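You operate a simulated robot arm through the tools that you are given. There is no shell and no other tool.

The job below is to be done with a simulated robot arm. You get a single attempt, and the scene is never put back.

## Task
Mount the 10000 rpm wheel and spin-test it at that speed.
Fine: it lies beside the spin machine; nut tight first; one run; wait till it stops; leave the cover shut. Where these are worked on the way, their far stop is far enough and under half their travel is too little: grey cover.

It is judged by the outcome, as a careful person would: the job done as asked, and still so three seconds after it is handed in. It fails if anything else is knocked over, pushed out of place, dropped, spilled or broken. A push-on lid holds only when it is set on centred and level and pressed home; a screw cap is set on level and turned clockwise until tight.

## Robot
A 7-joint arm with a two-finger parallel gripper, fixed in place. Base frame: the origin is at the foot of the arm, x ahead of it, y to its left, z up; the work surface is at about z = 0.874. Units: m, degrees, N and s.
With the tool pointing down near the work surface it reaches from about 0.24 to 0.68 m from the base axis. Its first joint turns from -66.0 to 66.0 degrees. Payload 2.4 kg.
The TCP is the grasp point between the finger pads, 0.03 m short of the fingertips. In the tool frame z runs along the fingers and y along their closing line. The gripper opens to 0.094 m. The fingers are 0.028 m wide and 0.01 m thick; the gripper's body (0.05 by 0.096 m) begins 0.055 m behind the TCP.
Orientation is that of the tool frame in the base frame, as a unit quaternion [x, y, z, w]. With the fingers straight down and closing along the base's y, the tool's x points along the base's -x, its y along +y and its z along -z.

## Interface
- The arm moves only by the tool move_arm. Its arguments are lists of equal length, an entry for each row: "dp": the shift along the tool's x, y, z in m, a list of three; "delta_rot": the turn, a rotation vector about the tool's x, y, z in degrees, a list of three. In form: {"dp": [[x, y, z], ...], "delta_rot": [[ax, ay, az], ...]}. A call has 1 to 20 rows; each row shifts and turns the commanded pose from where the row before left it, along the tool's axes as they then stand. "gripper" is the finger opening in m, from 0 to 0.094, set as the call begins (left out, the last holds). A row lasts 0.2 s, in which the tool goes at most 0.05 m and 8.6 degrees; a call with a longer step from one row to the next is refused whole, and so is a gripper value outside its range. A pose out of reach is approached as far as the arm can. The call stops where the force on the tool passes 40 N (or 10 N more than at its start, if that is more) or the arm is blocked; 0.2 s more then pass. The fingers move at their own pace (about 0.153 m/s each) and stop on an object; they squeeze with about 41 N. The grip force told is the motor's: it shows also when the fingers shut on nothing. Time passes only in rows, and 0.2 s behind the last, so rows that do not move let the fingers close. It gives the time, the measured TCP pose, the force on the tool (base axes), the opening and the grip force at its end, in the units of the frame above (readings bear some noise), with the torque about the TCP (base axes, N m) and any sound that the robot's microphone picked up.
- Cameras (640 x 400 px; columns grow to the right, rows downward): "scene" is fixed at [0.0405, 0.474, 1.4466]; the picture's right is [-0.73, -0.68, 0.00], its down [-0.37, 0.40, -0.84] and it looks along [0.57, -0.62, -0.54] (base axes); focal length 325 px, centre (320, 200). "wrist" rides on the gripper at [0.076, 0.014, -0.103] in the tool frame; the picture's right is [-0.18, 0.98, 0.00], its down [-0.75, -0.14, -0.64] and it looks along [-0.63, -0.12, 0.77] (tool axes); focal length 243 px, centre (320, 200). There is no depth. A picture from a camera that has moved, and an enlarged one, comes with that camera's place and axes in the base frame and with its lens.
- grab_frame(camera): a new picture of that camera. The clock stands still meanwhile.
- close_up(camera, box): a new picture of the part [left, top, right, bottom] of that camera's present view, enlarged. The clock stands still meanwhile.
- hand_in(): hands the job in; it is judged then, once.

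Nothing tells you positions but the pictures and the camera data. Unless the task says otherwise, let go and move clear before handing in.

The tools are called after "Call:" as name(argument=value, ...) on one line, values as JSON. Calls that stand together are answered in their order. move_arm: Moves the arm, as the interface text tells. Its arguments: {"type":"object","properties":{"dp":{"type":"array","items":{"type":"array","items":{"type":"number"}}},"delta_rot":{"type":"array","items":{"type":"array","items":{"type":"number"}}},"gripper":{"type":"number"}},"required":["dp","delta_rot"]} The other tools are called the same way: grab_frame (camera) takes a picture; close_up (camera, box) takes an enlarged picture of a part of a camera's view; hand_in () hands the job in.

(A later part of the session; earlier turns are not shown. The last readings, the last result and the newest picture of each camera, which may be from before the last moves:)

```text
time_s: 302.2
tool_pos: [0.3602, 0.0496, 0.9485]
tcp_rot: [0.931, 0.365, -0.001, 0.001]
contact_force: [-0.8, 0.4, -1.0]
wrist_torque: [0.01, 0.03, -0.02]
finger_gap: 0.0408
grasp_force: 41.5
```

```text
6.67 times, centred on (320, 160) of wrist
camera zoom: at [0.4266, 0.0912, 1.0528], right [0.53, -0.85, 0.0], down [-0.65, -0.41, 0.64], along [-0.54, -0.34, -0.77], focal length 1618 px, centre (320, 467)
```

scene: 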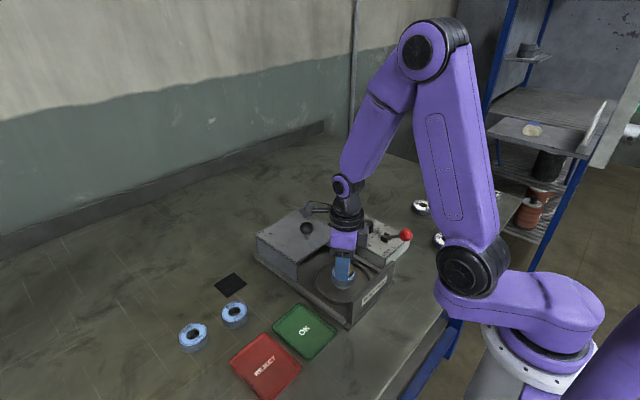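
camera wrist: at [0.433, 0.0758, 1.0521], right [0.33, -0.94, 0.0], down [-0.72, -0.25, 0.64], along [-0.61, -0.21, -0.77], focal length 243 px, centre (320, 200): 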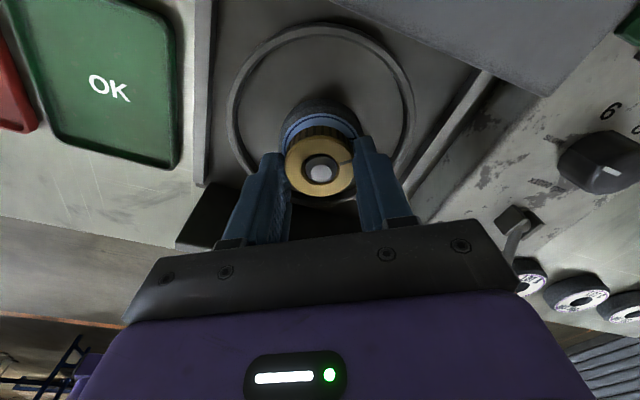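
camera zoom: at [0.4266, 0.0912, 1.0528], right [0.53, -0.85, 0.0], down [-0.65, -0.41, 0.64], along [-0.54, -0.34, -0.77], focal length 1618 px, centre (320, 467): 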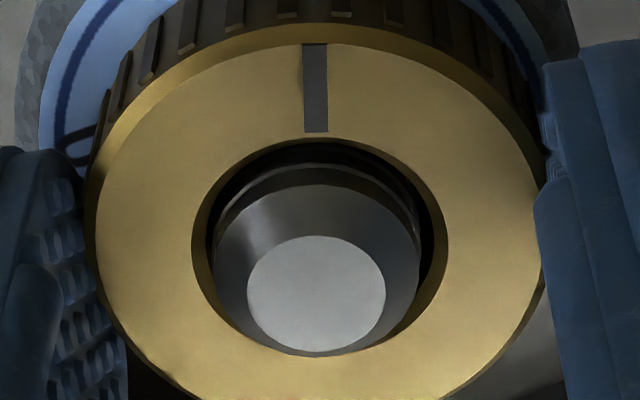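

The thread took up over the first 96° and then reached its end stop: force stays flat and the nut is fully home, centred. I'll add one more centred clockwise stroke to be sure it's tight, then release and check.

Call:
move_arm(dp=[[0, 0, 0], [0, 0, 0], [0, 0, 0], [0, 0, 0], [0, 0, 0]], delta_rot=[[0, 0, 8], [0, 0, 8], [0, 0, 8], [0, 0, 0], [0, 0, 0]])

Call:
move_arm(dp=[[0, 0, 0], [0, 0, 0], [0, 0, 0], [0, 0, 0], [0, 0, 0], [0, 0, 0], [0, 0, 0], [0, 0, 0], [0, 0, 0], [0, 0, 0], [0, 0, 0], [0, 0, 0], [0, 0, 0], [0, 0, 0], [0, 0, 0], [0, 0, 0], [0, 0, 0], [0, 0, 0], [0, 0, 0], [0, 0, 0]], delta_rot=[[0, 0, 0], [0, 0, 0], [0, 0, -8], [0, 0, -8], [0, 0, -8], [0, 0, -8], [0, 0, -8], [0, 0, -8], [0, 0, -8], [0, 0, -8], [0, 0, -8], [0, 0, -8], [0, 0, -8], [0, 0, -8], [0, 0, -8], [0, 0, -8], [0, 0, -8], [0, 0, -8], [0, 0, -8], [0, 0, -8]], gripper=0.062)

Call:
move_arm(dp=[[0, 0, 0], [0, 0, 0], [0, 0, 0], [0, 0, 0], [0, 0, 0], [0, 0, 0], [0, 0, 0], [0, 0, 0], [0, 0, 0], [0, 0, 0], [0, 0, 0], [0, 0, 0], [0, 0, 0], [0, 0, 0], [0, 0, 0], [0, 0, 0], [0, 0, 0], [0, 0, 0], [0, 0, 0], [0, 0, 0]], delta_rot=[[0, 0, -8], [0, 0, -8], [0, 0, -8], [0, 0, -8], [0, 0, -8], [0, 0, -8], [0, 0, -8], [0, 0, -8], [0, 0, -8], [0, 0, -8], [0, 0, -8], [0, 0, -8], [0, 0, -8], [0, 0, -8], [0, 0, -8], [0, 0, -8], [0, 0, -8], [0, 0, -8], [0, 0, 0], [0, 0, 0]])

Call:
close_up(camera="scene", box=[335, 255, 375, 290])

Call:
close_up(camera="wrist", box=[260, 100, 380, 220])

```text
time_s: 303.4
tool_pos: [0.3595, 0.0505, 0.9498]
tcp_rot: [0.987, 0.164, -0.001, 0.0]
contact_force: [-0.5, -0.3, -1.2]
wrist_torque: [0.01, -0.01, -0.01]
finger_gap: 0.0409
grasp_force: 40.2
```

```text
time_s: 307.6
tool_pos: [0.3606, 0.051, 0.95]
tcp_rot: [0.147, 0.989, -0.001, 0.0]
contact_force: [0.9, -0.2, -0.3]
wrist_torque: [-0.01, 0.0, 0.01]
finger_gap: 0.062
grasp_force: 0.0
```

```text
time_s: 311.8
tool_pos: [0.3601, 0.05, 0.9492]
tcp_rot: [0.894, -0.447, 0.0, 0.001]
contact_force: [-0.5, -0.4, -0.7]
wrist_torque: [0.02, -0.02, -0.02]
finger_gap: 0.0621
grasp_force: 0.1
```

```text
11.43 times, centred on (355, 272) of scene
camera zoom: at [0.0405, 0.474, 1.4466], right [-0.73, -0.68, 0.0], down [-0.37, 0.4, -0.84], along [0.57, -0.62, -0.54], focal length 3716 px, centre (-80, -629)
```

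zoom: 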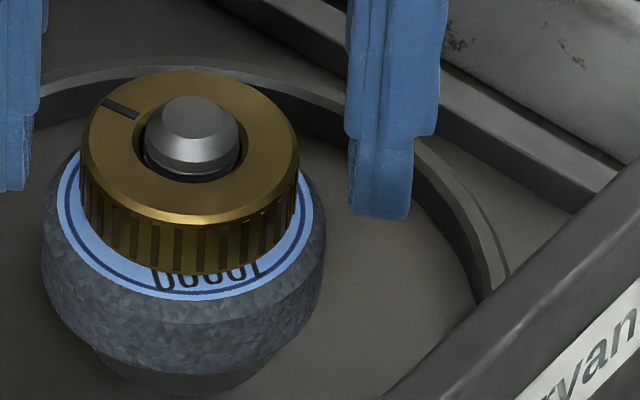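

```text
3.33 times, centred on (320, 160) of wrist
camera zoom: at [0.3953, -0.0194, 1.0531], right [-0.9, -0.44, 0.0], down [-0.34, 0.69, 0.64], along [-0.29, 0.57, -0.77], focal length 809 px, centre (320, 333)
```

zoom: 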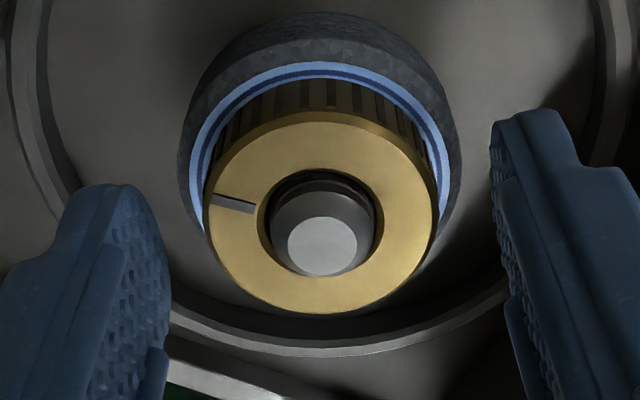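

Call:
move_arm(dp=[[0, 0, 0], [0, 0, 0], [0, 0, 0], [0, 0, 0], [0, 0, 0], [0, 0, 0], [0, 0, 0], [0, 0, 0], [0, 0, 0], [0, 0, 0], [0, 0, 0], [0, 0, 0], [0, 0, 0], [0, 0, 0], [0, 0, 0], [0, 0, 0], [0, 0, 0], [0, 0, 0], [0, 0, 0], [0, 0, 0]], delta_rot=[[0, 0, 0], [0, 0, 0], [0, 0, 8], [0, 0, 8], [0, 0, 8], [0, 0, 8], [0, 0, 8], [0, 0, 8], [0, 0, 8], [0, 0, 8], [0, 0, 8], [0, 0, 8], [0, 0, 8], [0, 0, 8], [0, 0, 8], [0, 0, 8], [0, 0, 8], [0, 0, 8], [0, 0, 8], [0, 0, 8]], gripper=0.03)

Call:
move_arm(dp=[[0, 0, 0.0015], [0, 0, 0.0015], [0, 0, 0]], delta_rot=[[0, 0, 0], [0, 0, 0], [0, 0, 0]])

Call:
close_up(camera="wrist", box=[260, 100, 380, 220])

```text
time_s: 316.0
tool_pos: [0.3607, 0.0496, 0.9495]
tcp_rot: [0.151, 0.989, -0.001, 0.0]
contact_force: [0.0, -0.3, 3.7]
wrist_torque: [-0.02, 0.06, 0.04]
finger_gap: 0.0408
grasp_force: 40.6
```

```text
time_s: 316.8
tool_pos: [0.3607, 0.0496, 0.9459]
tcp_rot: [0.149, 0.989, -0.001, 0.001]
contact_force: [-2.1, -8.6, 29.7]
wrist_torque: [-0.26, -0.03, -0.06]
finger_gap: 0.0408
grasp_force: 40.8
```

```text
3.33 times, centred on (320, 160) of wrist
camera zoom: at [0.292, 0.0857, 1.0497], right [0.47, 0.88, 0.0], down [0.68, -0.36, 0.64], along [0.57, -0.3, -0.77], focal length 809 px, centre (320, 333)
```

zoom: 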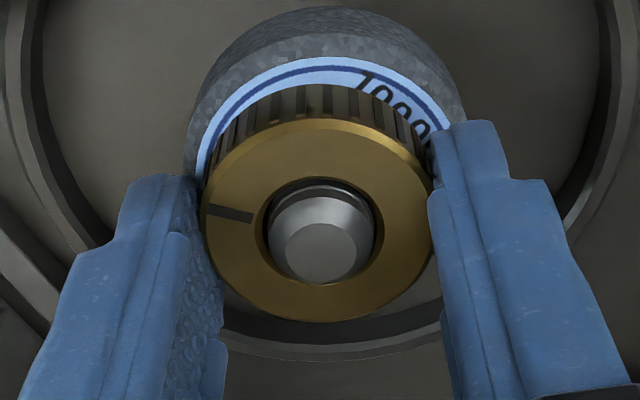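

Call:
move_arm(dp=[[0, 0, 0], [0, 0, 0], [0, 0, 0]], delta_rot=[[0, 0, 8], [0, 0, 8], [0, 0, 0]])

Call:
move_arm(dp=[[0, 0, 0], [0, 0, 0], [0, 0, 0]], delta_rot=[[0, 0, 8], [0, 0, 8], [0, 0, 0]])

Call:
close_up(camera="wrist", box=[260, 100, 380, 220])

Call:
move_arm(dp=[[0, 0, 0.001], [0, 0, 0.001], [0, 0, 0]], delta_rot=[[0, 0, 0], [0, 0, 0], [0, 0, 0]])

Call:
move_arm(dp=[[0, 0, 0], [0, 0, 0], [0, 0, 0], [0, 0, 0]], delta_rot=[[0, 0, 8], [0, 0, 8], [0, 0, 8], [0, 0, 0]])

Call:
close_up(camera="wrist", box=[260, 100, 380, 220])

```text
time_s: 317.6
tool_pos: [0.3598, 0.0496, 0.9463]
tcp_rot: [0.286, 0.958, -0.002, -0.001]
contact_force: [1.2, 0.9, 1.2]
wrist_torque: [0.06, -0.06, 0.0]
finger_gap: 0.0408
grasp_force: 41.0
```

```text
time_s: 318.4
tool_pos: [0.3599, 0.0498, 0.9463]
tcp_rot: [0.417, 0.909, -0.002, -0.001]
contact_force: [0.8, -0.6, -0.1]
wrist_torque: [-0.04, -0.02, 0.0]
finger_gap: 0.0407
grasp_force: 40.5
```

```text
3.33 times, centred on (320, 160) of wrist
camera zoom: at [0.322, 0.1173, 1.0496], right [0.86, 0.5, 0.0], down [0.39, -0.66, 0.64], along [0.32, -0.56, -0.77], focal length 809 px, centre (320, 333)
```

zoom: 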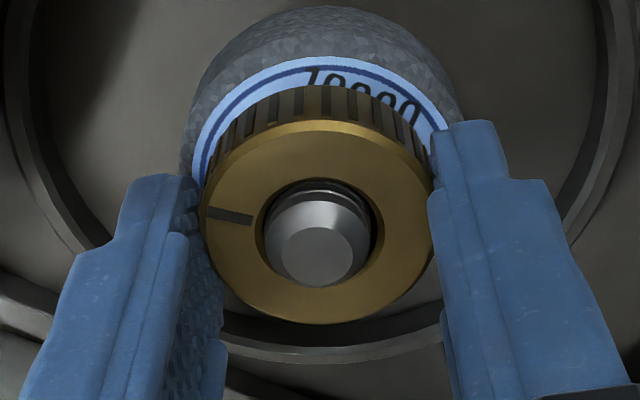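

```text
time_s: 319.2
tool_pos: [0.3612, 0.0504, 0.9446]
tcp_rot: [0.415, 0.91, -0.001, 0.002]
contact_force: [-1.4, 0.8, 30.4]
wrist_torque: [0.05, 0.04, -0.09]
finger_gap: 0.0408
grasp_force: 41.2
```

```text
time_s: 320.2
tool_pos: [0.3592, 0.05, 0.9453]
tcp_rot: [0.596, 0.803, -0.002, 0.0]
contact_force: [-0.6, -1.1, 0.4]
wrist_torque: [0.0, -0.04, 0.01]
finger_gap: 0.0411
grasp_force: 40.8
```

```text
3.33 times, centred on (320, 160) of wrist
camera zoom: at [0.352, 0.1269, 1.0474], right [0.99, 0.11, 0.0], down [0.08, -0.76, 0.64], along [0.07, -0.64, -0.77], focal length 809 px, centre (320, 333)
```

zoom: 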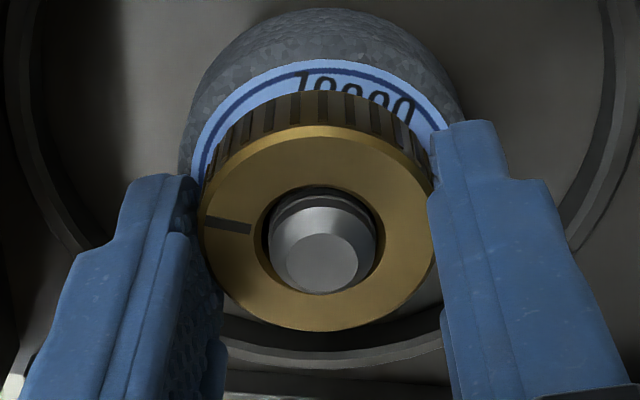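

Pressing showed the nut is hard down on the wheel. The key question now is whether the shaft turns with the nut in this state (locked together) or not, so I'll repeat the tip-facet test here.

Call:
close_up(camera="wrist", box=[300, 160, 340, 185])

Call:
move_arm(dp=[[0, 0, 0], [0, 0, 0]], delta_rot=[[0, 0, 5], [0, 0, 0]])

Call:
close_up(camera="wrist", box=[300, 160, 340, 185])

Call:
move_arm(dp=[[0, 0, 0], [0, 0, 0]], delta_rot=[[0, 0, 5], [0, 0, 0]])

Call:
close_up(camera="wrist", box=[300, 160, 340, 185])

```text
16.00 times, centred on (320, 172) of wrist
camera zoom: at [0.352, 0.1269, 1.0474], right [0.99, 0.11, 0.0], down [0.08, -0.76, 0.64], along [0.07, -0.64, -0.77], focal length 3882 px, centre (320, 640)
```

zoom: 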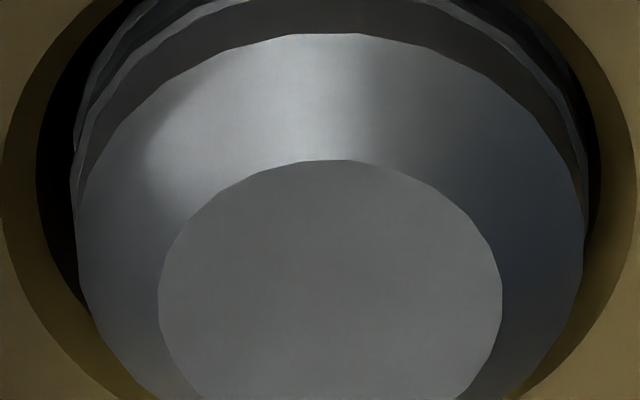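

```text
time_s: 320.8
tool_pos: [0.3606, 0.0507, 0.9445]
tcp_rot: [0.63, 0.777, -0.001, 0.0]
contact_force: [0.1, 0.0, 0.1]
wrist_torque: [-0.02, 0.0, 0.04]
finger_gap: 0.041
grasp_force: 41.1
```

```text
16.00 times, centred on (320, 172) of wrist
camera zoom: at [0.3589, 0.1276, 1.0475], right [1.0, 0.02, 0.0], down [0.02, -0.76, 0.64], along [0.01, -0.64, -0.77], focal length 3882 px, centre (320, 640)
```

zoom: 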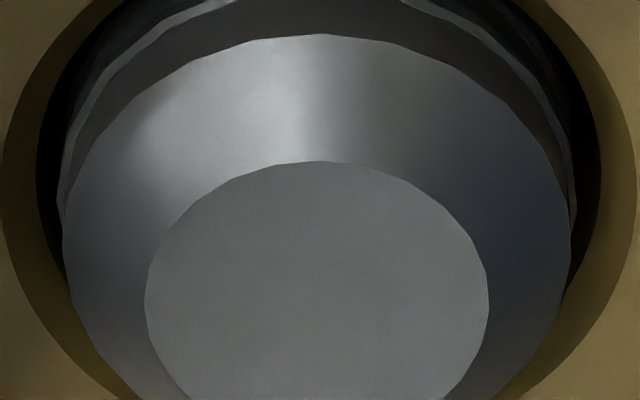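

```text
time_s: 321.4
tool_pos: [0.36, 0.0508, 0.9444]
tcp_rot: [0.664, 0.748, -0.001, 0.0]
contact_force: [-0.9, 0.1, -0.1]
wrist_torque: [0.0, 0.04, -0.01]
finger_gap: 0.041
grasp_force: 41.6
```

```text
16.00 times, centred on (320, 172) of wrist
camera zoom: at [0.3659, 0.1274, 1.0472], right [1.0, -0.07, 0.0], down [-0.05, -0.76, 0.64], along [-0.04, -0.64, -0.77], focal length 3882 px, centre (320, 640)
```

zoom: 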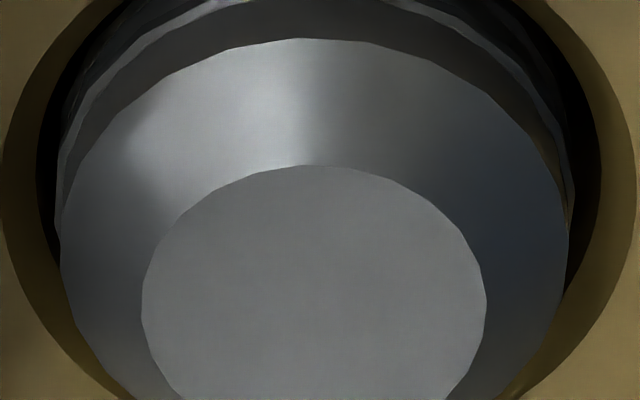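

The wheel and shaft only creep along at about a third of the nut's rate, so this doesn't prove a lock either way. I'll release, and use the machine itself as an indicator: shut the cover and look at the display and lamps before starting anything.

Call:
move_arm(dp=[[0, 0, 0], [0, 0, 0], [0, 0, -0.03], [0, 0, -0.04], [0, 0, -0.04], [0, 0, 0], [0, 0, 0], [0, 0, 0], [0, 0, 0], [0, 0, 0], [0, 0, 0], [0, 0, 0], [0, 0, 0], [0, 0, 0], [0, 0, 0], [0, 0, 0]], delta_rot=[[0, 0, 0], [0, 0, 0], [0, 0, 0], [0, 0, 0], [0, 0, 0], [0, 0, -8.3], [0, 0, -8.3], [0, 0, -8.3], [0, 0, -8.3], [0, 0, -8.3], [0, 0, -8.3], [0, 0, -8.3], [0, 0, -8.3], [0, 0, -8.3], [0, 0, -8.3], [0, 0, 0]], gripper=0.07)

Call:
move_arm(dp=[[0.03, 0.03, -0.02], [0.04, 0.03, 0], [0, 0.04, 0]], delta_rot=[[0, 0, 0], [0, 0, 0], [0, 0, 0]])

Call:
close_up(camera="scene", box=[290, 190, 410, 290])

Call:
close_up(camera="scene", box=[322, 200, 372, 235])

Call:
grab_frame(camera="wrist")

```text
time_s: 324.8
tool_pos: [0.3586, 0.0493, 1.0536]
tcp_rot: [0.0, 1.0, 0.0, 0.001]
contact_force: [0.1, -0.1, 0.1]
wrist_torque: [0.04, 0.0, 0.02]
finger_gap: 0.0701
grasp_force: 0.1
```

```text
time_s: 325.6
tool_pos: [0.2886, 0.1525, 1.0724]
tcp_rot: [0.001, 1.0, -0.001, -0.001]
contact_force: [-0.4, 0.5, -0.7]
wrist_torque: [-0.03, 0.03, -0.01]
finger_gap: 0.0698
grasp_force: 0.1
```

```text
4.00 times, centred on (350, 240) of scene
camera zoom: at [0.0405, 0.474, 1.4466], right [-0.73, -0.68, 0.0], down [-0.37, 0.4, -0.84], along [0.57, -0.62, -0.54], focal length 1300 px, centre (200, 40)
```

zoom: 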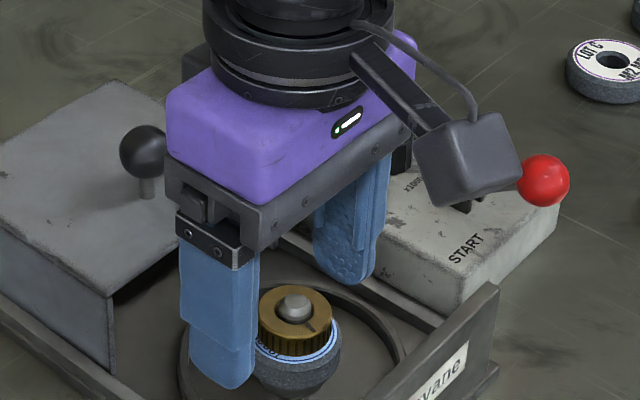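

```text
11.43 times, centred on (347, 218) of scene
camera zoom: at [0.0405, 0.474, 1.4466], right [-0.73, -0.68, 0.0], down [-0.37, 0.4, -0.84], along [0.57, -0.62, -0.54], focal length 3716 px, centre (11, 0)
```

zoom: 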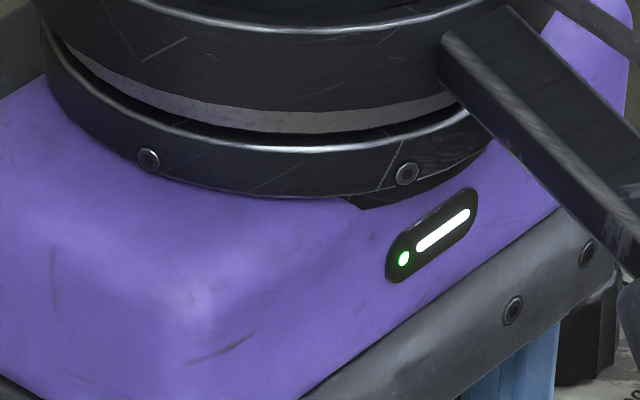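

```text
taken
camera wrist: at [0.2132, 0.1664, 1.176], right [0.19, 0.98, 0.0], down [0.75, -0.14, 0.64], along [0.63, -0.12, -0.77], focal length 243 px, centre (320, 200)
```

wrist: 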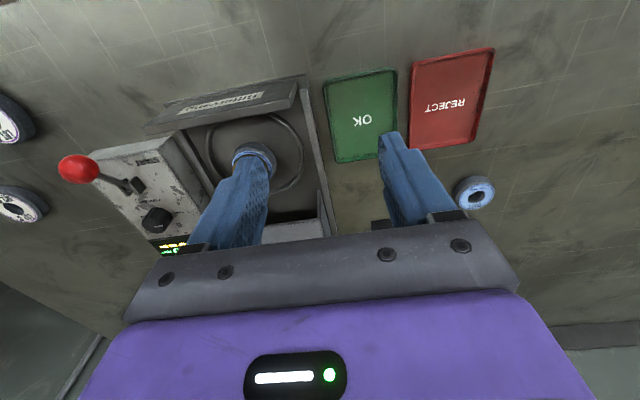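

Call:
move_arm(dp=[[-0.02, -0.0405, -0.003], [-0.02, -0.0405, -0.003], [-0.02, -0.0405, -0.003], [-0.02, -0.0405, -0.003], [-0.02, -0.0405, -0.003], [-0.02, -0.0405, -0.003], [0, 0, 0]], delta_rot=[[0, 0, 0], [0, 0, 0], [0, 0, 0], [0, 0, 0], [0, 0, 0], [0, 0, 0], [0, 0, 0]])

Call:
close_up(camera="wrist", box=[240, 60, 400, 190])

Call:
close_up(camera="scene", box=[325, 250, 375, 295])

```text
time_s: 327.2
tool_pos: [0.4125, -0.0929, 1.0913]
tcp_rot: [0.0, 1.0, -0.002, -0.001]
contact_force: [0.7, -0.7, 0.4]
wrist_torque: [0.01, 0.0, 0.02]
finger_gap: 0.0698
grasp_force: 0.1
```

```text
3.08 times, centred on (320, 125) of wrist
camera zoom: at [0.3369, -0.0788, 1.1948], right [0.19, 0.98, 0.0], down [0.75, -0.14, 0.64], along [0.63, -0.12, -0.77], focal length 746 px, centre (320, 431)
```

zoom: 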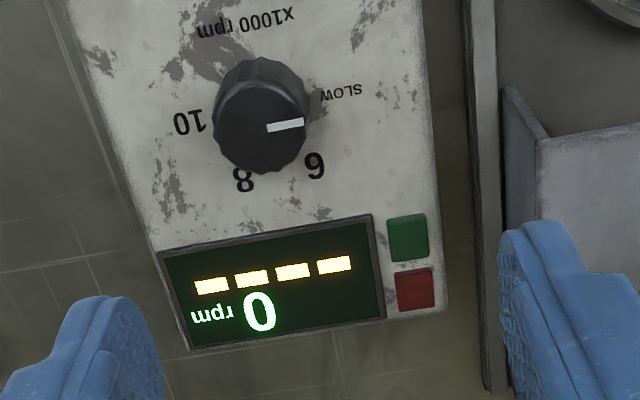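

```text
8.89 times, centred on (350, 272) of scene
camera zoom: at [0.0405, 0.474, 1.4466], right [-0.73, -0.68, 0.0], down [-0.37, 0.4, -0.84], along [0.57, -0.62, -0.54], focal length 2890 px, centre (53, -444)
```

zoom: 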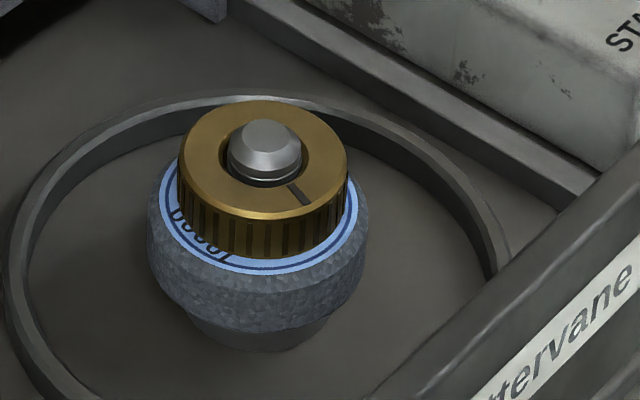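

The dashes and lamps look like result indicators, so they don't tell readiness. One decisive test remains: turn the nut anticlockwise almost a full turn while seated, then check the axial hold. If the hold disappears, rotation matters, and I can retighten until it returns.

Call:
move_arm(dp=[[0.0265, 0.0475, 0], [0.0265, 0.0475, 0.0], [0, 0.0479, 0.02], [0, 0, 0.02]], delta_rot=[[0, 0, 0], [0, 0, 0], [0, 0, 0], [0, 0, 0]], gripper=0.062)

Call:
move_arm(dp=[[0, 0, 0], [0, 0, 0], [0, 0, 0], [0, 0, 0], [0, 0, 0], [0, 0, 0], [0, 0, 0], [0, 0, 0], [0, 0, 0], [0, 0, 0], [0, 0, 0], [0, 0, 0], [0, 0, 0], [0, 0, 0], [0, 0, 0], [0, 0, 0], [0, 0, 0], [0, 0, 0], [0, 0, 0], [0, 0, 0]], delta_rot=[[0, 0, 8], [0, 0, 8], [0, 0, 8], [0, 0, 8], [0, 0, 8], [0, 0, 8], [0, 0, 8], [0, 0, 8], [0, 0, 8], [0, 0, 8], [0, 0, 8], [0, 0, 8], [0, 0, 8], [0, 0, 8], [0, 0, 8], [0, 0, 8], [0, 0, 8], [0, 0, 8], [0, 0, 8], [0, 0, 8]])

Call:
close_up(camera="wrist", box=[240, 60, 400, 220])

```text
refused: row 1 steps farther than a row can; nothing moved
```

```text
time_s: 331.4
tool_pos: [0.4102, -0.0918, 1.0927]
tcp_rot: [0.985, 0.171, -0.001, 0.001]
contact_force: [0.1, 0.0, 0.3]
wrist_torque: [-0.02, 0.0, 0.02]
finger_gap: 0.0701
grasp_force: 0.1
```

```text
2.50 times, centred on (320, 140) of wrist
camera zoom: at [0.4878, -0.0802, 1.1958], right [0.16, -0.99, 0.0], down [-0.76, -0.12, 0.64], along [-0.63, -0.1, -0.77], focal length 606 px, centre (320, 350)
```

zoom: 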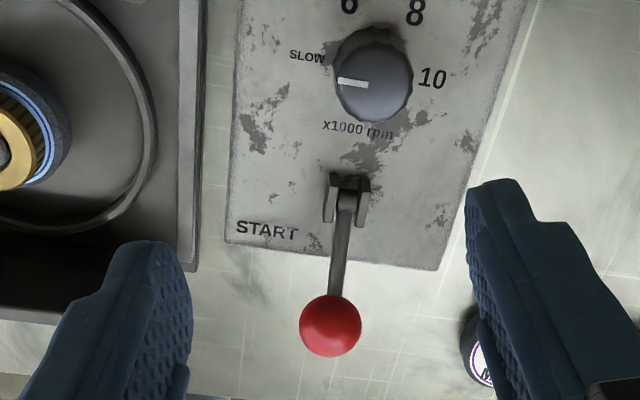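

Call:
move_arm(dp=[[0.0002, -0.0378, 0], [0.0002, -0.0378, 0], [0.0002, -0.0378, 0], [0.0003, -0.0378, 0], [0, 0, 0.03], [0, 0, 0.04], [0, 0, 0.04], [0, 0, 0.02], [0, 0, 0.01], [0, 0, 0.003], [0, 0, 0]], delta_rot=[[0, 0, 0], [0, 0, 0], [0, 0, 0], [0, 0, 0], [0, 0, 0], [0, 0, 0], [0, 0, 0], [0, 0, 0], [0, 0, 0], [0, 0, 0], [0, 0, 0]], gripper=0.062)

Call:
close_up(camera="wrist", box=[260, 100, 380, 220])

```text
time_s: 333.8
tool_pos: [0.3605, 0.0485, 0.9497]
tcp_rot: [0.985, 0.173, 0.0, 0.001]
contact_force: [0.3, -0.2, -0.3]
wrist_torque: [0.01, 0.01, -0.01]
finger_gap: 0.062
grasp_force: 0.1
```

```text
3.33 times, centred on (320, 160) of wrist
camera zoom: at [0.4364, 0.0614, 1.0527], right [0.16, -0.99, 0.0], down [-0.76, -0.12, 0.64], along [-0.63, -0.11, -0.77], focal length 809 px, centre (320, 333)
```

zoom: 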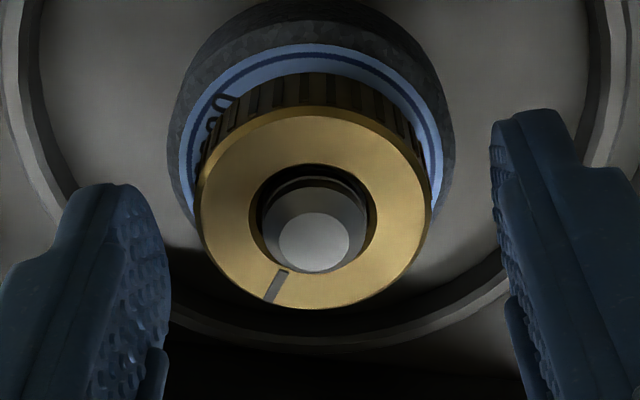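

Call:
move_arm(dp=[[0, -0.0012, 0], [0, 0, 0], [0, 0, 0]], delta_rot=[[0, 0, 0], [0, 0, 0], [0, 0, 0]])

Call:
move_arm(dp=[[0, 0, 0], [0, 0, 0], [0, 0, 0]], delta_rot=[[0, 0, 0], [0, 0, 0], [0, 0, 0]], gripper=0.03)

Call:
move_arm(dp=[[0, 0, -0.001], [0, 0, -0.001], [0, 0, 0]], delta_rot=[[0, 0, 0], [0, 0, 0], [0, 0, 0]])

Call:
move_arm(dp=[[0, 0, -0.001], [0, 0, 0]], delta_rot=[[0, 0, 0], [0, 0, 0]])

Call:
move_arm(dp=[[0, 0, 0.001], [0, 0, 0.001], [0, 0, 0.001], [0, 0, 0]], delta_rot=[[0, 0, 0], [0, 0, 0], [0, 0, 0], [0, 0, 0]])

Call:
move_arm(dp=[[0, 0, 0], [0, 0, 0], [0, 0, 0], [0, 0, 0], [0, 0, 0], [0, 0, 0], [0, 0, 0], [0, 0, 0], [0, 0, 0], [0, 0, 0], [0, 0, 0], [0, 0, 0], [0, 0, 0], [0, 0, 0], [0, 0, 0], [0, 0, 0], [0, 0, 0], [0, 0, 0], [0, 0, 0]], delta_rot=[[0, 0, -8], [0, 0, -8], [0, 0, -8], [0, 0, -8], [0, 0, -8], [0, 0, -8], [0, 0, -8], [0, 0, -8], [0, 0, -8], [0, 0, -8], [0, 0, -8], [0, 0, -8], [0, 0, -8], [0, 0, -8], [0, 0, -8], [0, 0, -8], [0, 0, -8], [0, 0, -8], [0, 0, 0]])

Call:
move_arm(dp=[[0, 0, 0], [0, 0, 0], [0, 0, 0], [0, 0, 0], [0, 0, 0], [0, 0, 0], [0, 0, 0], [0, 0, 0], [0, 0, 0], [0, 0, 0], [0, 0, 0], [0, 0, 0], [0, 0, 0], [0, 0, 0], [0, 0, 0], [0, 0, 0], [0, 0, 0], [0, 0, 0], [0, 0, 0]], delta_rot=[[0, 0, -8], [0, 0, -8], [0, 0, -8], [0, 0, -8], [0, 0, -8], [0, 0, -8], [0, 0, -8], [0, 0, -8], [0, 0, -8], [0, 0, -8], [0, 0, -8], [0, 0, -8], [0, 0, -8], [0, 0, -8], [0, 0, -8], [0, 0, -8], [0, 0, -8], [0, 0, -8], [0, 0, 0]])

Call:
close_up(camera="wrist", box=[260, 100, 380, 220])

```text
time_s: 334.6
tool_pos: [0.3595, 0.0498, 0.9509]
tcp_rot: [0.985, 0.172, 0.0, 0.001]
contact_force: [-0.7, -0.3, 1.4]
wrist_torque: [0.02, -0.01, 0.01]
finger_gap: 0.062
grasp_force: 0.0
```

```text
time_s: 335.4
tool_pos: [0.359, 0.0511, 0.9505]
tcp_rot: [0.985, 0.173, 0.0, 0.001]
contact_force: [0.3, -0.8, -0.8]
wrist_torque: [0.04, 0.0, 0.02]
finger_gap: 0.0411
grasp_force: 41.1
```

```text
time_s: 336.2
tool_pos: [0.3591, 0.0506, 0.9524]
tcp_rot: [0.985, 0.173, -0.001, 0.001]
contact_force: [0.1, 0.6, -6.7]
wrist_torque: [-0.03, 0.05, 0.01]
finger_gap: 0.0412
grasp_force: 41.1
```

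```text
time_s: 336.8
tool_pos: [0.3581, 0.051, 0.9521]
tcp_rot: [0.985, 0.173, -0.001, 0.001]
contact_force: [-0.5, -0.2, -16.7]
wrist_torque: [-0.02, 0.01, -0.02]
finger_gap: 0.0408
grasp_force: 41.4
```

```text
time_s: 337.8
tool_pos: [0.3594, 0.0495, 0.9499]
tcp_rot: [0.985, 0.173, 0.002, 0.002]
contact_force: [-2.2, 1.9, 25.1]
wrist_torque: [0.11, 0.31, -0.03]
finger_gap: 0.0412
grasp_force: 41.1
```

```text
time_s: 341.8
tool_pos: [0.361, 0.0499, 0.95]
tcp_rot: [0.139, 0.99, -0.001, 0.001]
contact_force: [12.9, -11.3, -0.9]
wrist_torque: [-0.33, -0.42, -0.04]
finger_gap: 0.0409
grasp_force: 41.2
```

```text
time_s: 345.8
tool_pos: [0.3587, 0.0499, 0.9491]
tcp_rot: [0.899, -0.438, -0.002, 0.002]
contact_force: [0.6, 0.9, -1.8]
wrist_torque: [0.05, -0.03, 0.01]
finger_gap: 0.0411
grasp_force: 41.2
```

```text
3.33 times, centred on (320, 160) of wrist
camera zoom: at [0.395, -0.0184, 1.052], right [-0.89, -0.46, 0.0], down [-0.35, 0.68, 0.64], along [-0.3, 0.57, -0.77], focal length 809 px, centre (320, 333)
```

zoom: 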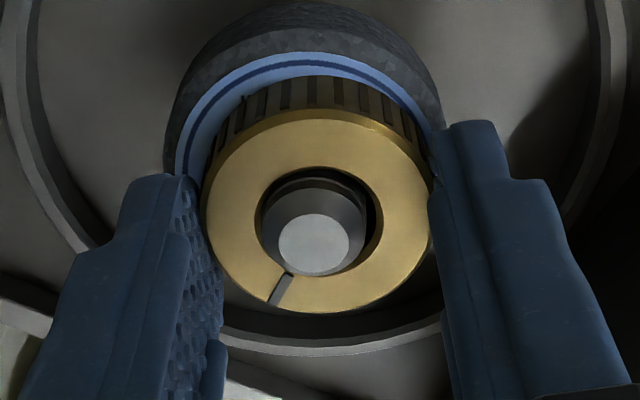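

Call:
move_arm(dp=[[0, 0, 0], [0, 0, 0], [0, 0, 0]], delta_rot=[[0, 0, 0], [0, 0, 0], [0, 0, 0]], gripper=0.062)

Call:
close_up(camera="scene", box=[335, 255, 375, 290])

Call:
move_arm(dp=[[0, 0, 0], [0, 0, 0], [0, 0, 0]], delta_rot=[[0, 0, 0], [0, 0, 0], [0, 0, 0]], gripper=0.03)

Call:
move_arm(dp=[[0, 0, -0.001], [0, 0, 0]], delta_rot=[[0, 0, 0], [0, 0, 0]])

Call:
move_arm(dp=[[0, 0, -0.001], [0, 0, 0]], delta_rot=[[0, 0, 0], [0, 0, 0]])

Call:
move_arm(dp=[[0, 0, -0.001], [0, 0, 0]], delta_rot=[[0, 0, 0], [0, 0, 0]])

Call:
move_arm(dp=[[0, 0, -0.001], [0, 0, 0]], delta_rot=[[0, 0, 0], [0, 0, 0]])

Call:
close_up(camera="scene", box=[335, 255, 375, 290])

```text
time_s: 346.6
tool_pos: [0.3592, 0.0495, 0.9487]
tcp_rot: [0.899, -0.438, 0.0, 0.002]
contact_force: [1.3, 0.3, -0.1]
wrist_torque: [-0.04, 0.01, 0.0]
finger_gap: 0.0621
grasp_force: 0.2
```

```text
11.43 times, centred on (355, 272) of scene
camera zoom: at [0.0405, 0.474, 1.4466], right [-0.73, -0.68, 0.0], down [-0.37, 0.4, -0.84], along [0.57, -0.62, -0.54], focal length 3716 px, centre (-80, -629)
```

zoom: 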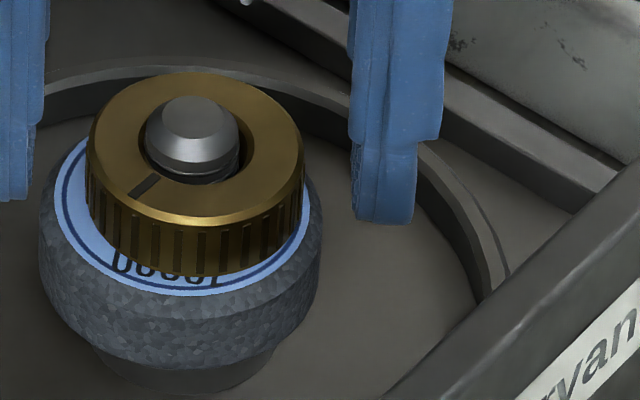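

```text
time_s: 347.4
tool_pos: [0.3593, 0.0501, 0.9499]
tcp_rot: [0.899, -0.438, 0.0, 0.001]
contact_force: [-1.3, 0.1, -0.2]
wrist_torque: [0.0, 0.0, 0.03]
finger_gap: 0.041
grasp_force: 41.2
```

```text
time_s: 348.0
tool_pos: [0.3578, 0.0505, 0.9505]
tcp_rot: [0.898, -0.44, 0.001, 0.002]
contact_force: [-0.5, 0.0, 0.8]
wrist_torque: [0.03, -0.02, -0.02]
finger_gap: 0.041
grasp_force: 40.3
```

```text
time_s: 348.6
tool_pos: [0.3602, 0.0497, 0.9512]
tcp_rot: [0.899, -0.439, 0.0, 0.002]
contact_force: [0.0, 0.9, -0.5]
wrist_torque: [0.03, -0.01, -0.03]
finger_gap: 0.041
grasp_force: 40.9
```

```text
time_s: 349.2
tool_pos: [0.3587, 0.0507, 0.9523]
tcp_rot: [0.899, -0.439, 0.0, 0.001]
contact_force: [0.1, -0.1, -1.6]
wrist_torque: [-0.02, 0.01, -0.01]
finger_gap: 0.0412
grasp_force: 41.4
```

```text
time_s: 349.8
tool_pos: [0.3582, 0.0511, 0.9541]
tcp_rot: [0.898, -0.439, 0.0, 0.001]
contact_force: [0.9, -0.9, -1.5]
wrist_torque: [0.01, -0.01, -0.01]
finger_gap: 0.0411
grasp_force: 40.9
```

```text
11.43 times, centred on (355, 272) of scene
camera zoom: at [0.0406, 0.474, 1.4466], right [-0.73, -0.68, 0.0], down [-0.37, 0.4, -0.84], along [0.57, -0.62, -0.54], focal length 3716 px, centre (-80, -629)
```

zoom: 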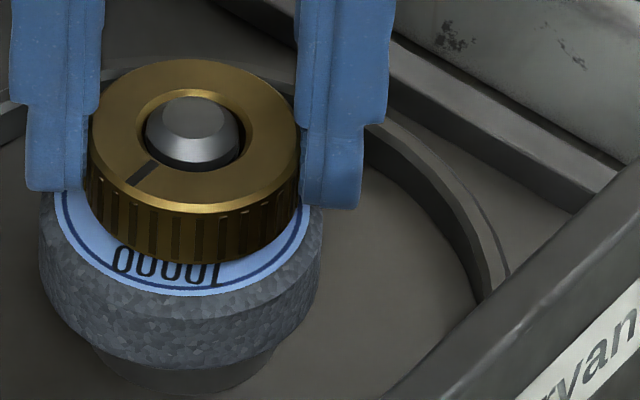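

Decisive: after 288° anticlockwise the hold is gone and the nut lifts freely. So rotation does count, the thread's full travel is under one turn, and my clockwise strokes had brought it to its end. I'll set it back down on the wheel and tighten with two full centred clockwise strokes.

Call:
move_arm(dp=[[0, 0, 0.002], [0, 0, 0.002], [0, 0, 0.0003], [0, 0, 0]], delta_rot=[[0, 0, 0], [0, 0, 0], [0, 0, 0], [0, 0, 0]])

Call:
move_arm(dp=[[0, 0, 0], [0, 0, 0], [0, 0, 0], [0, 0, 0], [0, 0, 0], [0, 0, 0], [0, 0, 0], [0, 0, 0], [0, 0, 0], [0, 0, 0], [0, 0, 0]], delta_rot=[[0, 0, 8], [0, 0, 8], [0, 0, 8], [0, 0, 8], [0, 0, 8], [0, 0, 8], [0, 0, 8], [0, 0, 8], [0, 0, 8], [0, 0, 8], [0, 0, 0]])

Call:
move_arm(dp=[[0, 0, 0], [0, 0, 0], [0, 0, 0], [0, 0, 0], [0, 0, 0], [0, 0, 0], [0, 0, 0], [0, 0, 0], [0, 0, 0], [0, 0, 0], [0, 0, 0]], delta_rot=[[0, 0, 8], [0, 0, 8], [0, 0, 8], [0, 0, 8], [0, 0, 8], [0, 0, 8], [0, 0, 8], [0, 0, 8], [0, 0, 8], [0, 0, 8], [0, 0, 0]])

Call:
move_arm(dp=[[0, 0, 0], [0, 0, 0], [0, 0, 0], [0, 0, 0], [0, 0, 0], [0, 0, 0], [0, 0, 0], [0, 0, 0], [0, 0, 0], [0, 0, 0], [0, 0, 0]], delta_rot=[[0, 0, 8], [0, 0, 8], [0, 0, 8], [0, 0, 8], [0, 0, 8], [0, 0, 8], [0, 0, 8], [0, 0, 8], [0, 0, 8], [0, 0, 8], [0, 0, 0]])

Call:
move_arm(dp=[[0, 0, 0], [0, 0, 0], [0, 0, 0], [0, 0, 0], [0, 0, 0], [0, 0, 0], [0, 0, 0], [0, 0, 0]], delta_rot=[[0, 0, 8], [0, 0, 8], [0, 0, 8], [0, 0, 8], [0, 0, 8], [0, 0, 8], [0, 0, 0], [0, 0, 0]])

Call:
close_up(camera="wrist", box=[260, 100, 380, 220])

```text
time_s: 350.8
tool_pos: [0.3593, 0.0516, 0.9486]
tcp_rot: [0.898, -0.44, 0.001, 0.002]
contact_force: [0.6, 0.5, -1.0]
wrist_torque: [0.0, -0.03, -0.02]
finger_gap: 0.0412
grasp_force: 41.1
```

```text
time_s: 353.2
tool_pos: [0.3592, 0.0504, 0.9487]
tcp_rot: [-0.405, 0.914, 0.0, 0.001]
contact_force: [4.3, 3.1, 15.0]
wrist_torque: [0.07, -0.06, -0.04]
finger_gap: 0.0409
grasp_force: 41.6
```

```text
time_s: 355.6
tool_pos: [0.3604, 0.0498, 0.9498]
tcp_rot: [0.279, 0.96, -0.001, 0.0]
contact_force: [3.7, -5.0, 10.2]
wrist_torque: [-0.11, -0.09, -0.05]
finger_gap: 0.0407
grasp_force: 41.4
```

```text
time_s: 358.0
tool_pos: [0.3595, 0.0519, 0.9497]
tcp_rot: [0.83, 0.557, 0.0, 0.001]
contact_force: [4.3, -5.6, -0.9]
wrist_torque: [-0.21, -0.18, 0.02]
finger_gap: 0.0409
grasp_force: 41.0
```

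```text
time_s: 359.8
tool_pos: [0.3583, 0.0508, 0.9501]
tcp_rot: [0.985, 0.172, 0.0, 0.002]
contact_force: [3.7, -1.6, -1.6]
wrist_torque: [-0.07, -0.11, 0.0]
finger_gap: 0.0406
grasp_force: 41.1
```

```text
3.33 times, centred on (320, 160) of wrist
camera zoom: at [0.4358, 0.0628, 1.0525], right [0.16, -0.99, 0.0], down [-0.76, -0.12, 0.64], along [-0.63, -0.1, -0.77], focal length 809 px, centre (320, 333)
```

zoom: 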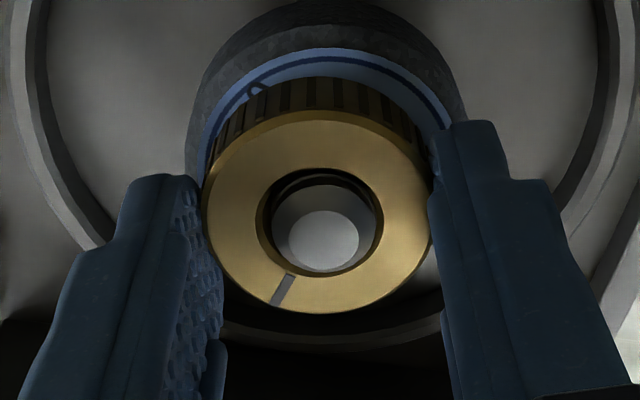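

Call:
move_arm(dp=[[0, 0, -0.001], [0, 0, -0.001], [0, 0, 0]], delta_rot=[[0, 0, 0], [0, 0, 0], [0, 0, 0]])

Call:
move_arm(dp=[[0, 0, -0.001], [0, 0, 0]], delta_rot=[[0, 0, 0], [0, 0, 0]])

Call:
move_arm(dp=[[0, 0, 0.001], [0, 0, 0.0012], [0, 0, 0]], delta_rot=[[0, 0, 0], [0, 0, 0], [0, 0, 0]])

```text
time_s: 360.6
tool_pos: [0.3585, 0.0497, 0.951]
tcp_rot: [0.985, 0.172, -0.002, 0.001]
contact_force: [1.6, -0.4, -12.6]
wrist_torque: [0.0, -0.04, -0.01]
finger_gap: 0.0411
grasp_force: 40.4
```

```text
time_s: 361.2
tool_pos: [0.359, 0.0502, 0.9517]
tcp_rot: [0.985, 0.172, -0.002, 0.001]
contact_force: [0.1, -0.1, -19.3]
wrist_torque: [-0.02, -0.03, 0.01]
finger_gap: 0.0411
grasp_force: 41.2
```

```text
time_s: 362.0
tool_pos: [0.3593, 0.0498, 0.9502]
tcp_rot: [0.985, 0.173, 0.0, 0.001]
contact_force: [0.0, 0.1, -3.6]
wrist_torque: [-0.02, 0.01, 0.02]
finger_gap: 0.0409
grasp_force: 40.8
```

The hold is back (-12.6 N at 2 mm, elastic). To learn whether the thread has a short end stop, I'll add another full clockwise stroke, then back off 200° and re-test the hold.

Call:
move_arm(dp=[[0, 0, 0.0008], [0, 0, 0], [0, 0, 0], [0, 0, 0], [0, 0, 0], [0, 0, 0], [0, 0, 0], [0, 0, 0], [0, 0, 0], [0, 0, 0], [0, 0, 0], [0, 0, 0], [0, 0, 0], [0, 0, 0], [0, 0, 0], [0, 0, 0], [0, 0, 0], [0, 0, 0], [0, 0, 0], [0, 0, 0]], delta_rot=[[0, 0, 0], [0, 0, 0], [0, 0, -8], [0, 0, -8], [0, 0, -8], [0, 0, -8], [0, 0, -8], [0, 0, -8], [0, 0, -8], [0, 0, -8], [0, 0, -8], [0, 0, -8], [0, 0, -8], [0, 0, -8], [0, 0, -8], [0, 0, -8], [0, 0, -8], [0, 0, -8], [0, 0, -8], [0, 0, -8]], gripper=0.062)

Call:
move_arm(dp=[[0, 0, 0], [0, 0, 0], [0, 0, 0], [0, 0, 0], [0, 0, 0], [0, 0, 0], [0, 0, 0], [0, 0, 0], [0, 0, 0], [0, 0, 0], [0, 0, 0], [0, 0, 0], [0, 0, 0], [0, 0, 0], [0, 0, 0], [0, 0, 0], [0, 0, 0], [0, 0, 0], [0, 0, 0], [0, 0, 0]], delta_rot=[[0, 0, -8], [0, 0, -8], [0, 0, -8], [0, 0, -8], [0, 0, -8], [0, 0, -8], [0, 0, -8], [0, 0, -8], [0, 0, -8], [0, 0, -8], [0, 0, -8], [0, 0, -8], [0, 0, -8], [0, 0, -8], [0, 0, -8], [0, 0, -8], [0, 0, -8], [0, 0, -8], [0, 0, 0], [0, 0, 0]])

Call:
close_up(camera="wrist", box=[260, 100, 380, 220])

Call:
move_arm(dp=[[0, 0, 0], [0, 0, 0], [0, 0, 0]], delta_rot=[[0, 0, 0], [0, 0, 0], [0, 0, 0]], gripper=0.03)

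Call:
move_arm(dp=[[0, 0, 0], [0, 0, 0], [0, 0, 0], [0, 0, 0], [0, 0, 0], [0, 0, 0], [0, 0, 0], [0, 0, 0], [0, 0, 0], [0, 0, 0], [0, 0, 0], [0, 0, 0], [0, 0, 0], [0, 0, 0], [0, 0, 0], [0, 0, 0], [0, 0, 0], [0, 0, 0], [0, 0, 0]], delta_rot=[[0, 0, 8], [0, 0, 8], [0, 0, 8], [0, 0, 8], [0, 0, 8], [0, 0, 8], [0, 0, 8], [0, 0, 8], [0, 0, 8], [0, 0, 8], [0, 0, 8], [0, 0, 8], [0, 0, 8], [0, 0, 8], [0, 0, 8], [0, 0, 8], [0, 0, 8], [0, 0, 8], [0, 0, 0]])

Call:
move_arm(dp=[[0, 0, 0], [0, 0, 0], [0, 0, 0], [0, 0, 0], [0, 0, 0], [0, 0, 0], [0, 0, 0], [0, 0, 0], [0, 0, 0], [0, 0, 0], [0, 0, 0], [0, 0, 0], [0, 0, 0], [0, 0, 0], [0, 0, 0], [0, 0, 0], [0, 0, 0], [0, 0, 0], [0, 0, 0]], delta_rot=[[0, 0, 8], [0, 0, 8], [0, 0, 8], [0, 0, 8], [0, 0, 8], [0, 0, 8], [0, 0, 8], [0, 0, 8], [0, 0, 8], [0, 0, 8], [0, 0, 8], [0, 0, 8], [0, 0, 8], [0, 0, 8], [0, 0, 8], [0, 0, 8], [0, 0, 8], [0, 0, 8], [0, 0, 0]])

Call:
close_up(camera="wrist", box=[280, 130, 360, 190])

```text
time_s: 366.2
tool_pos: [0.3585, 0.0504, 0.9496]
tcp_rot: [0.14, 0.99, -0.001, 0.0]
contact_force: [-0.6, 0.0, -0.1]
wrist_torque: [0.01, 0.02, 0.0]
finger_gap: 0.0621
grasp_force: 0.0
```

```text
time_s: 370.4
tool_pos: [0.3593, 0.0506, 0.949]
tcp_rot: [0.898, -0.439, 0.0, 0.002]
contact_force: [0.4, 0.3, -0.4]
wrist_torque: [0.02, -0.01, 0.0]
finger_gap: 0.062
grasp_force: 0.2
```

```text
3.33 times, centred on (320, 160) of wrist
camera zoom: at [0.3946, -0.0183, 1.0521], right [-0.89, -0.46, 0.0], down [-0.35, 0.68, 0.64], along [-0.3, 0.57, -0.77], focal length 809 px, centre (320, 333)
```

zoom: 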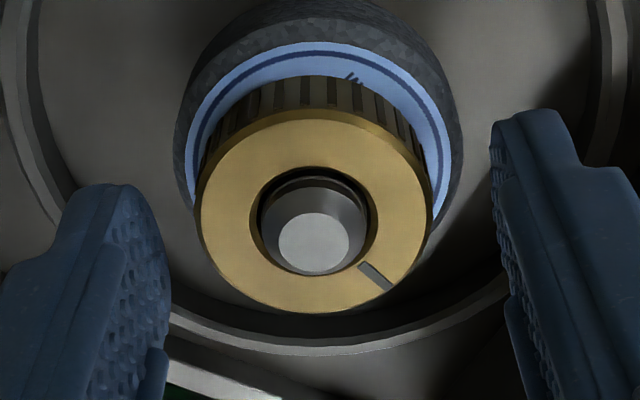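

```text
time_s: 371.2
tool_pos: [0.3585, 0.0505, 0.9484]
tcp_rot: [0.898, -0.439, 0.001, 0.001]
contact_force: [0.2, 0.5, 2.2]
wrist_torque: [-0.07, 0.02, -0.01]
finger_gap: 0.0409
grasp_force: 41.0
```

```text
time_s: 375.2
tool_pos: [0.3606, 0.0499, 0.9507]
tcp_rot: [0.141, 0.99, -0.001, 0.002]
contact_force: [12.9, 1.6, -0.6]
wrist_torque: [0.06, -0.47, 0.03]
finger_gap: 0.0409
grasp_force: 41.1
```

```text
time_s: 379.2
tool_pos: [0.358, 0.0514, 0.9484]
tcp_rot: [0.985, 0.172, -0.002, 0.001]
contact_force: [4.0, -7.2, -2.8]
wrist_torque: [-0.25, -0.15, -0.01]
finger_gap: 0.0407
grasp_force: 40.3
```

```text
6.67 times, centred on (320, 160) of wrist
camera zoom: at [0.4359, 0.0628, 1.0517], right [0.16, -0.99, 0.0], down [-0.75, -0.12, 0.64], along [-0.64, -0.1, -0.76], focal length 1618 px, centre (320, 467)
```

zoom: 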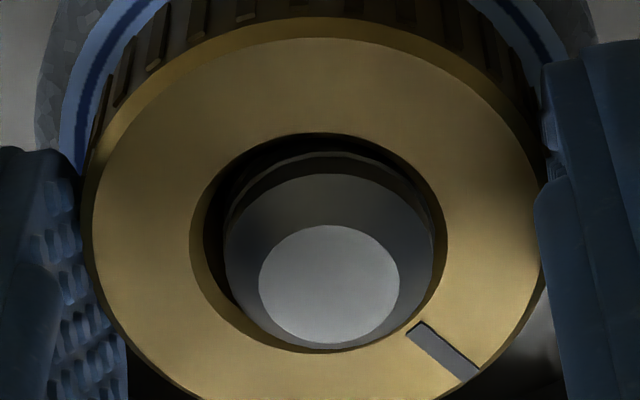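

Call:
move_arm(dp=[[0.0006, 0.0008, 0], [0, 0, 0], [0, 0, 0], [0, 0, 0], [0, 0, 0], [0, 0, 0], [0, 0, 0], [0, 0, 0], [0, 0, 0], [0, 0, 0], [0, 0, 0], [0, 0, 0], [0, 0, 0], [0, 0, 0], [0, 0, 0]], delta_rot=[[0, 0, 0], [0, 0, 0], [0, 0, -8], [0, 0, -8], [0, 0, -8], [0, 0, -8], [0, 0, -8], [0, 0, -8], [0, 0, -8], [0, 0, -8], [0, 0, -8], [0, 0, -8], [0, 0, -8], [0, 0, -8], [0, 0, 0]])

Call:
move_arm(dp=[[0, 0, 0], [0, 0, 0], [0, 0, 0], [0, 0, 0], [0, 0, 0], [0, 0, 0], [0, 0, 0], [0, 0, 0], [0, 0, 0], [0, 0, 0], [0, 0, 0], [0, 0, 0], [0, 0, 0], [0, 0, 0]], delta_rot=[[0, 0, -8], [0, 0, -8], [0, 0, -8], [0, 0, -8], [0, 0, -8], [0, 0, -8], [0, 0, -8], [0, 0, -8], [0, 0, -8], [0, 0, -8], [0, 0, -8], [0, 0, -8], [0, 0, -8], [0, 0, 0]])

Call:
close_up(camera="wrist", box=[280, 130, 360, 190])

Call:
move_arm(dp=[[0, 0, -0.001], [0, 0, -0.001], [0, 0, 0]], delta_rot=[[0, 0, 0], [0, 0, 0], [0, 0, 0]])

Call:
move_arm(dp=[[0, 0, -0.001], [0, 0, 0]], delta_rot=[[0, 0, 0], [0, 0, 0]])

```text
time_s: 382.4
tool_pos: [0.3594, 0.0502, 0.9485]
tcp_rot: [0.53, 0.848, -0.001, 0.001]
contact_force: [-0.1, -2.0, 0.0]
wrist_torque: [-0.01, -0.04, -0.03]
finger_gap: 0.041
grasp_force: 41.1
```

```text
time_s: 385.4
tool_pos: [0.3601, 0.0513, 0.9489]
tcp_rot: [-0.342, 0.94, -0.001, -0.001]
contact_force: [-0.5, 1.4, 0.0]
wrist_torque: [0.01, 0.02, 0.04]
finger_gap: 0.041
grasp_force: 41.1
```

```text
6.67 times, centred on (320, 160) of wrist
camera zoom: at [0.2928, 0.0121, 1.0522], right [-0.49, 0.87, 0.0], down [0.67, 0.38, 0.64], along [0.56, 0.31, -0.77], focal length 1618 px, centre (320, 467)
```

zoom: 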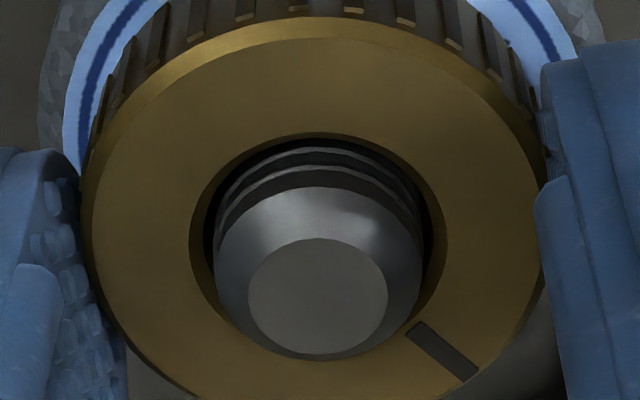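

```text
time_s: 386.2
tool_pos: [0.3603, 0.0492, 0.9517]
tcp_rot: [-0.342, 0.94, 0.0, -0.001]
contact_force: [0.9, 3.2, -1.4]
wrist_torque: [0.07, -0.02, -0.04]
finger_gap: 0.0412
grasp_force: 41.3
```

```text
time_s: 386.8
tool_pos: [0.3594, 0.0505, 0.9531]
tcp_rot: [-0.342, 0.94, -0.001, 0.0]
contact_force: [3.3, 2.1, -0.9]
wrist_torque: [0.11, -0.12, -0.01]
finger_gap: 0.0407
grasp_force: 41.0
```

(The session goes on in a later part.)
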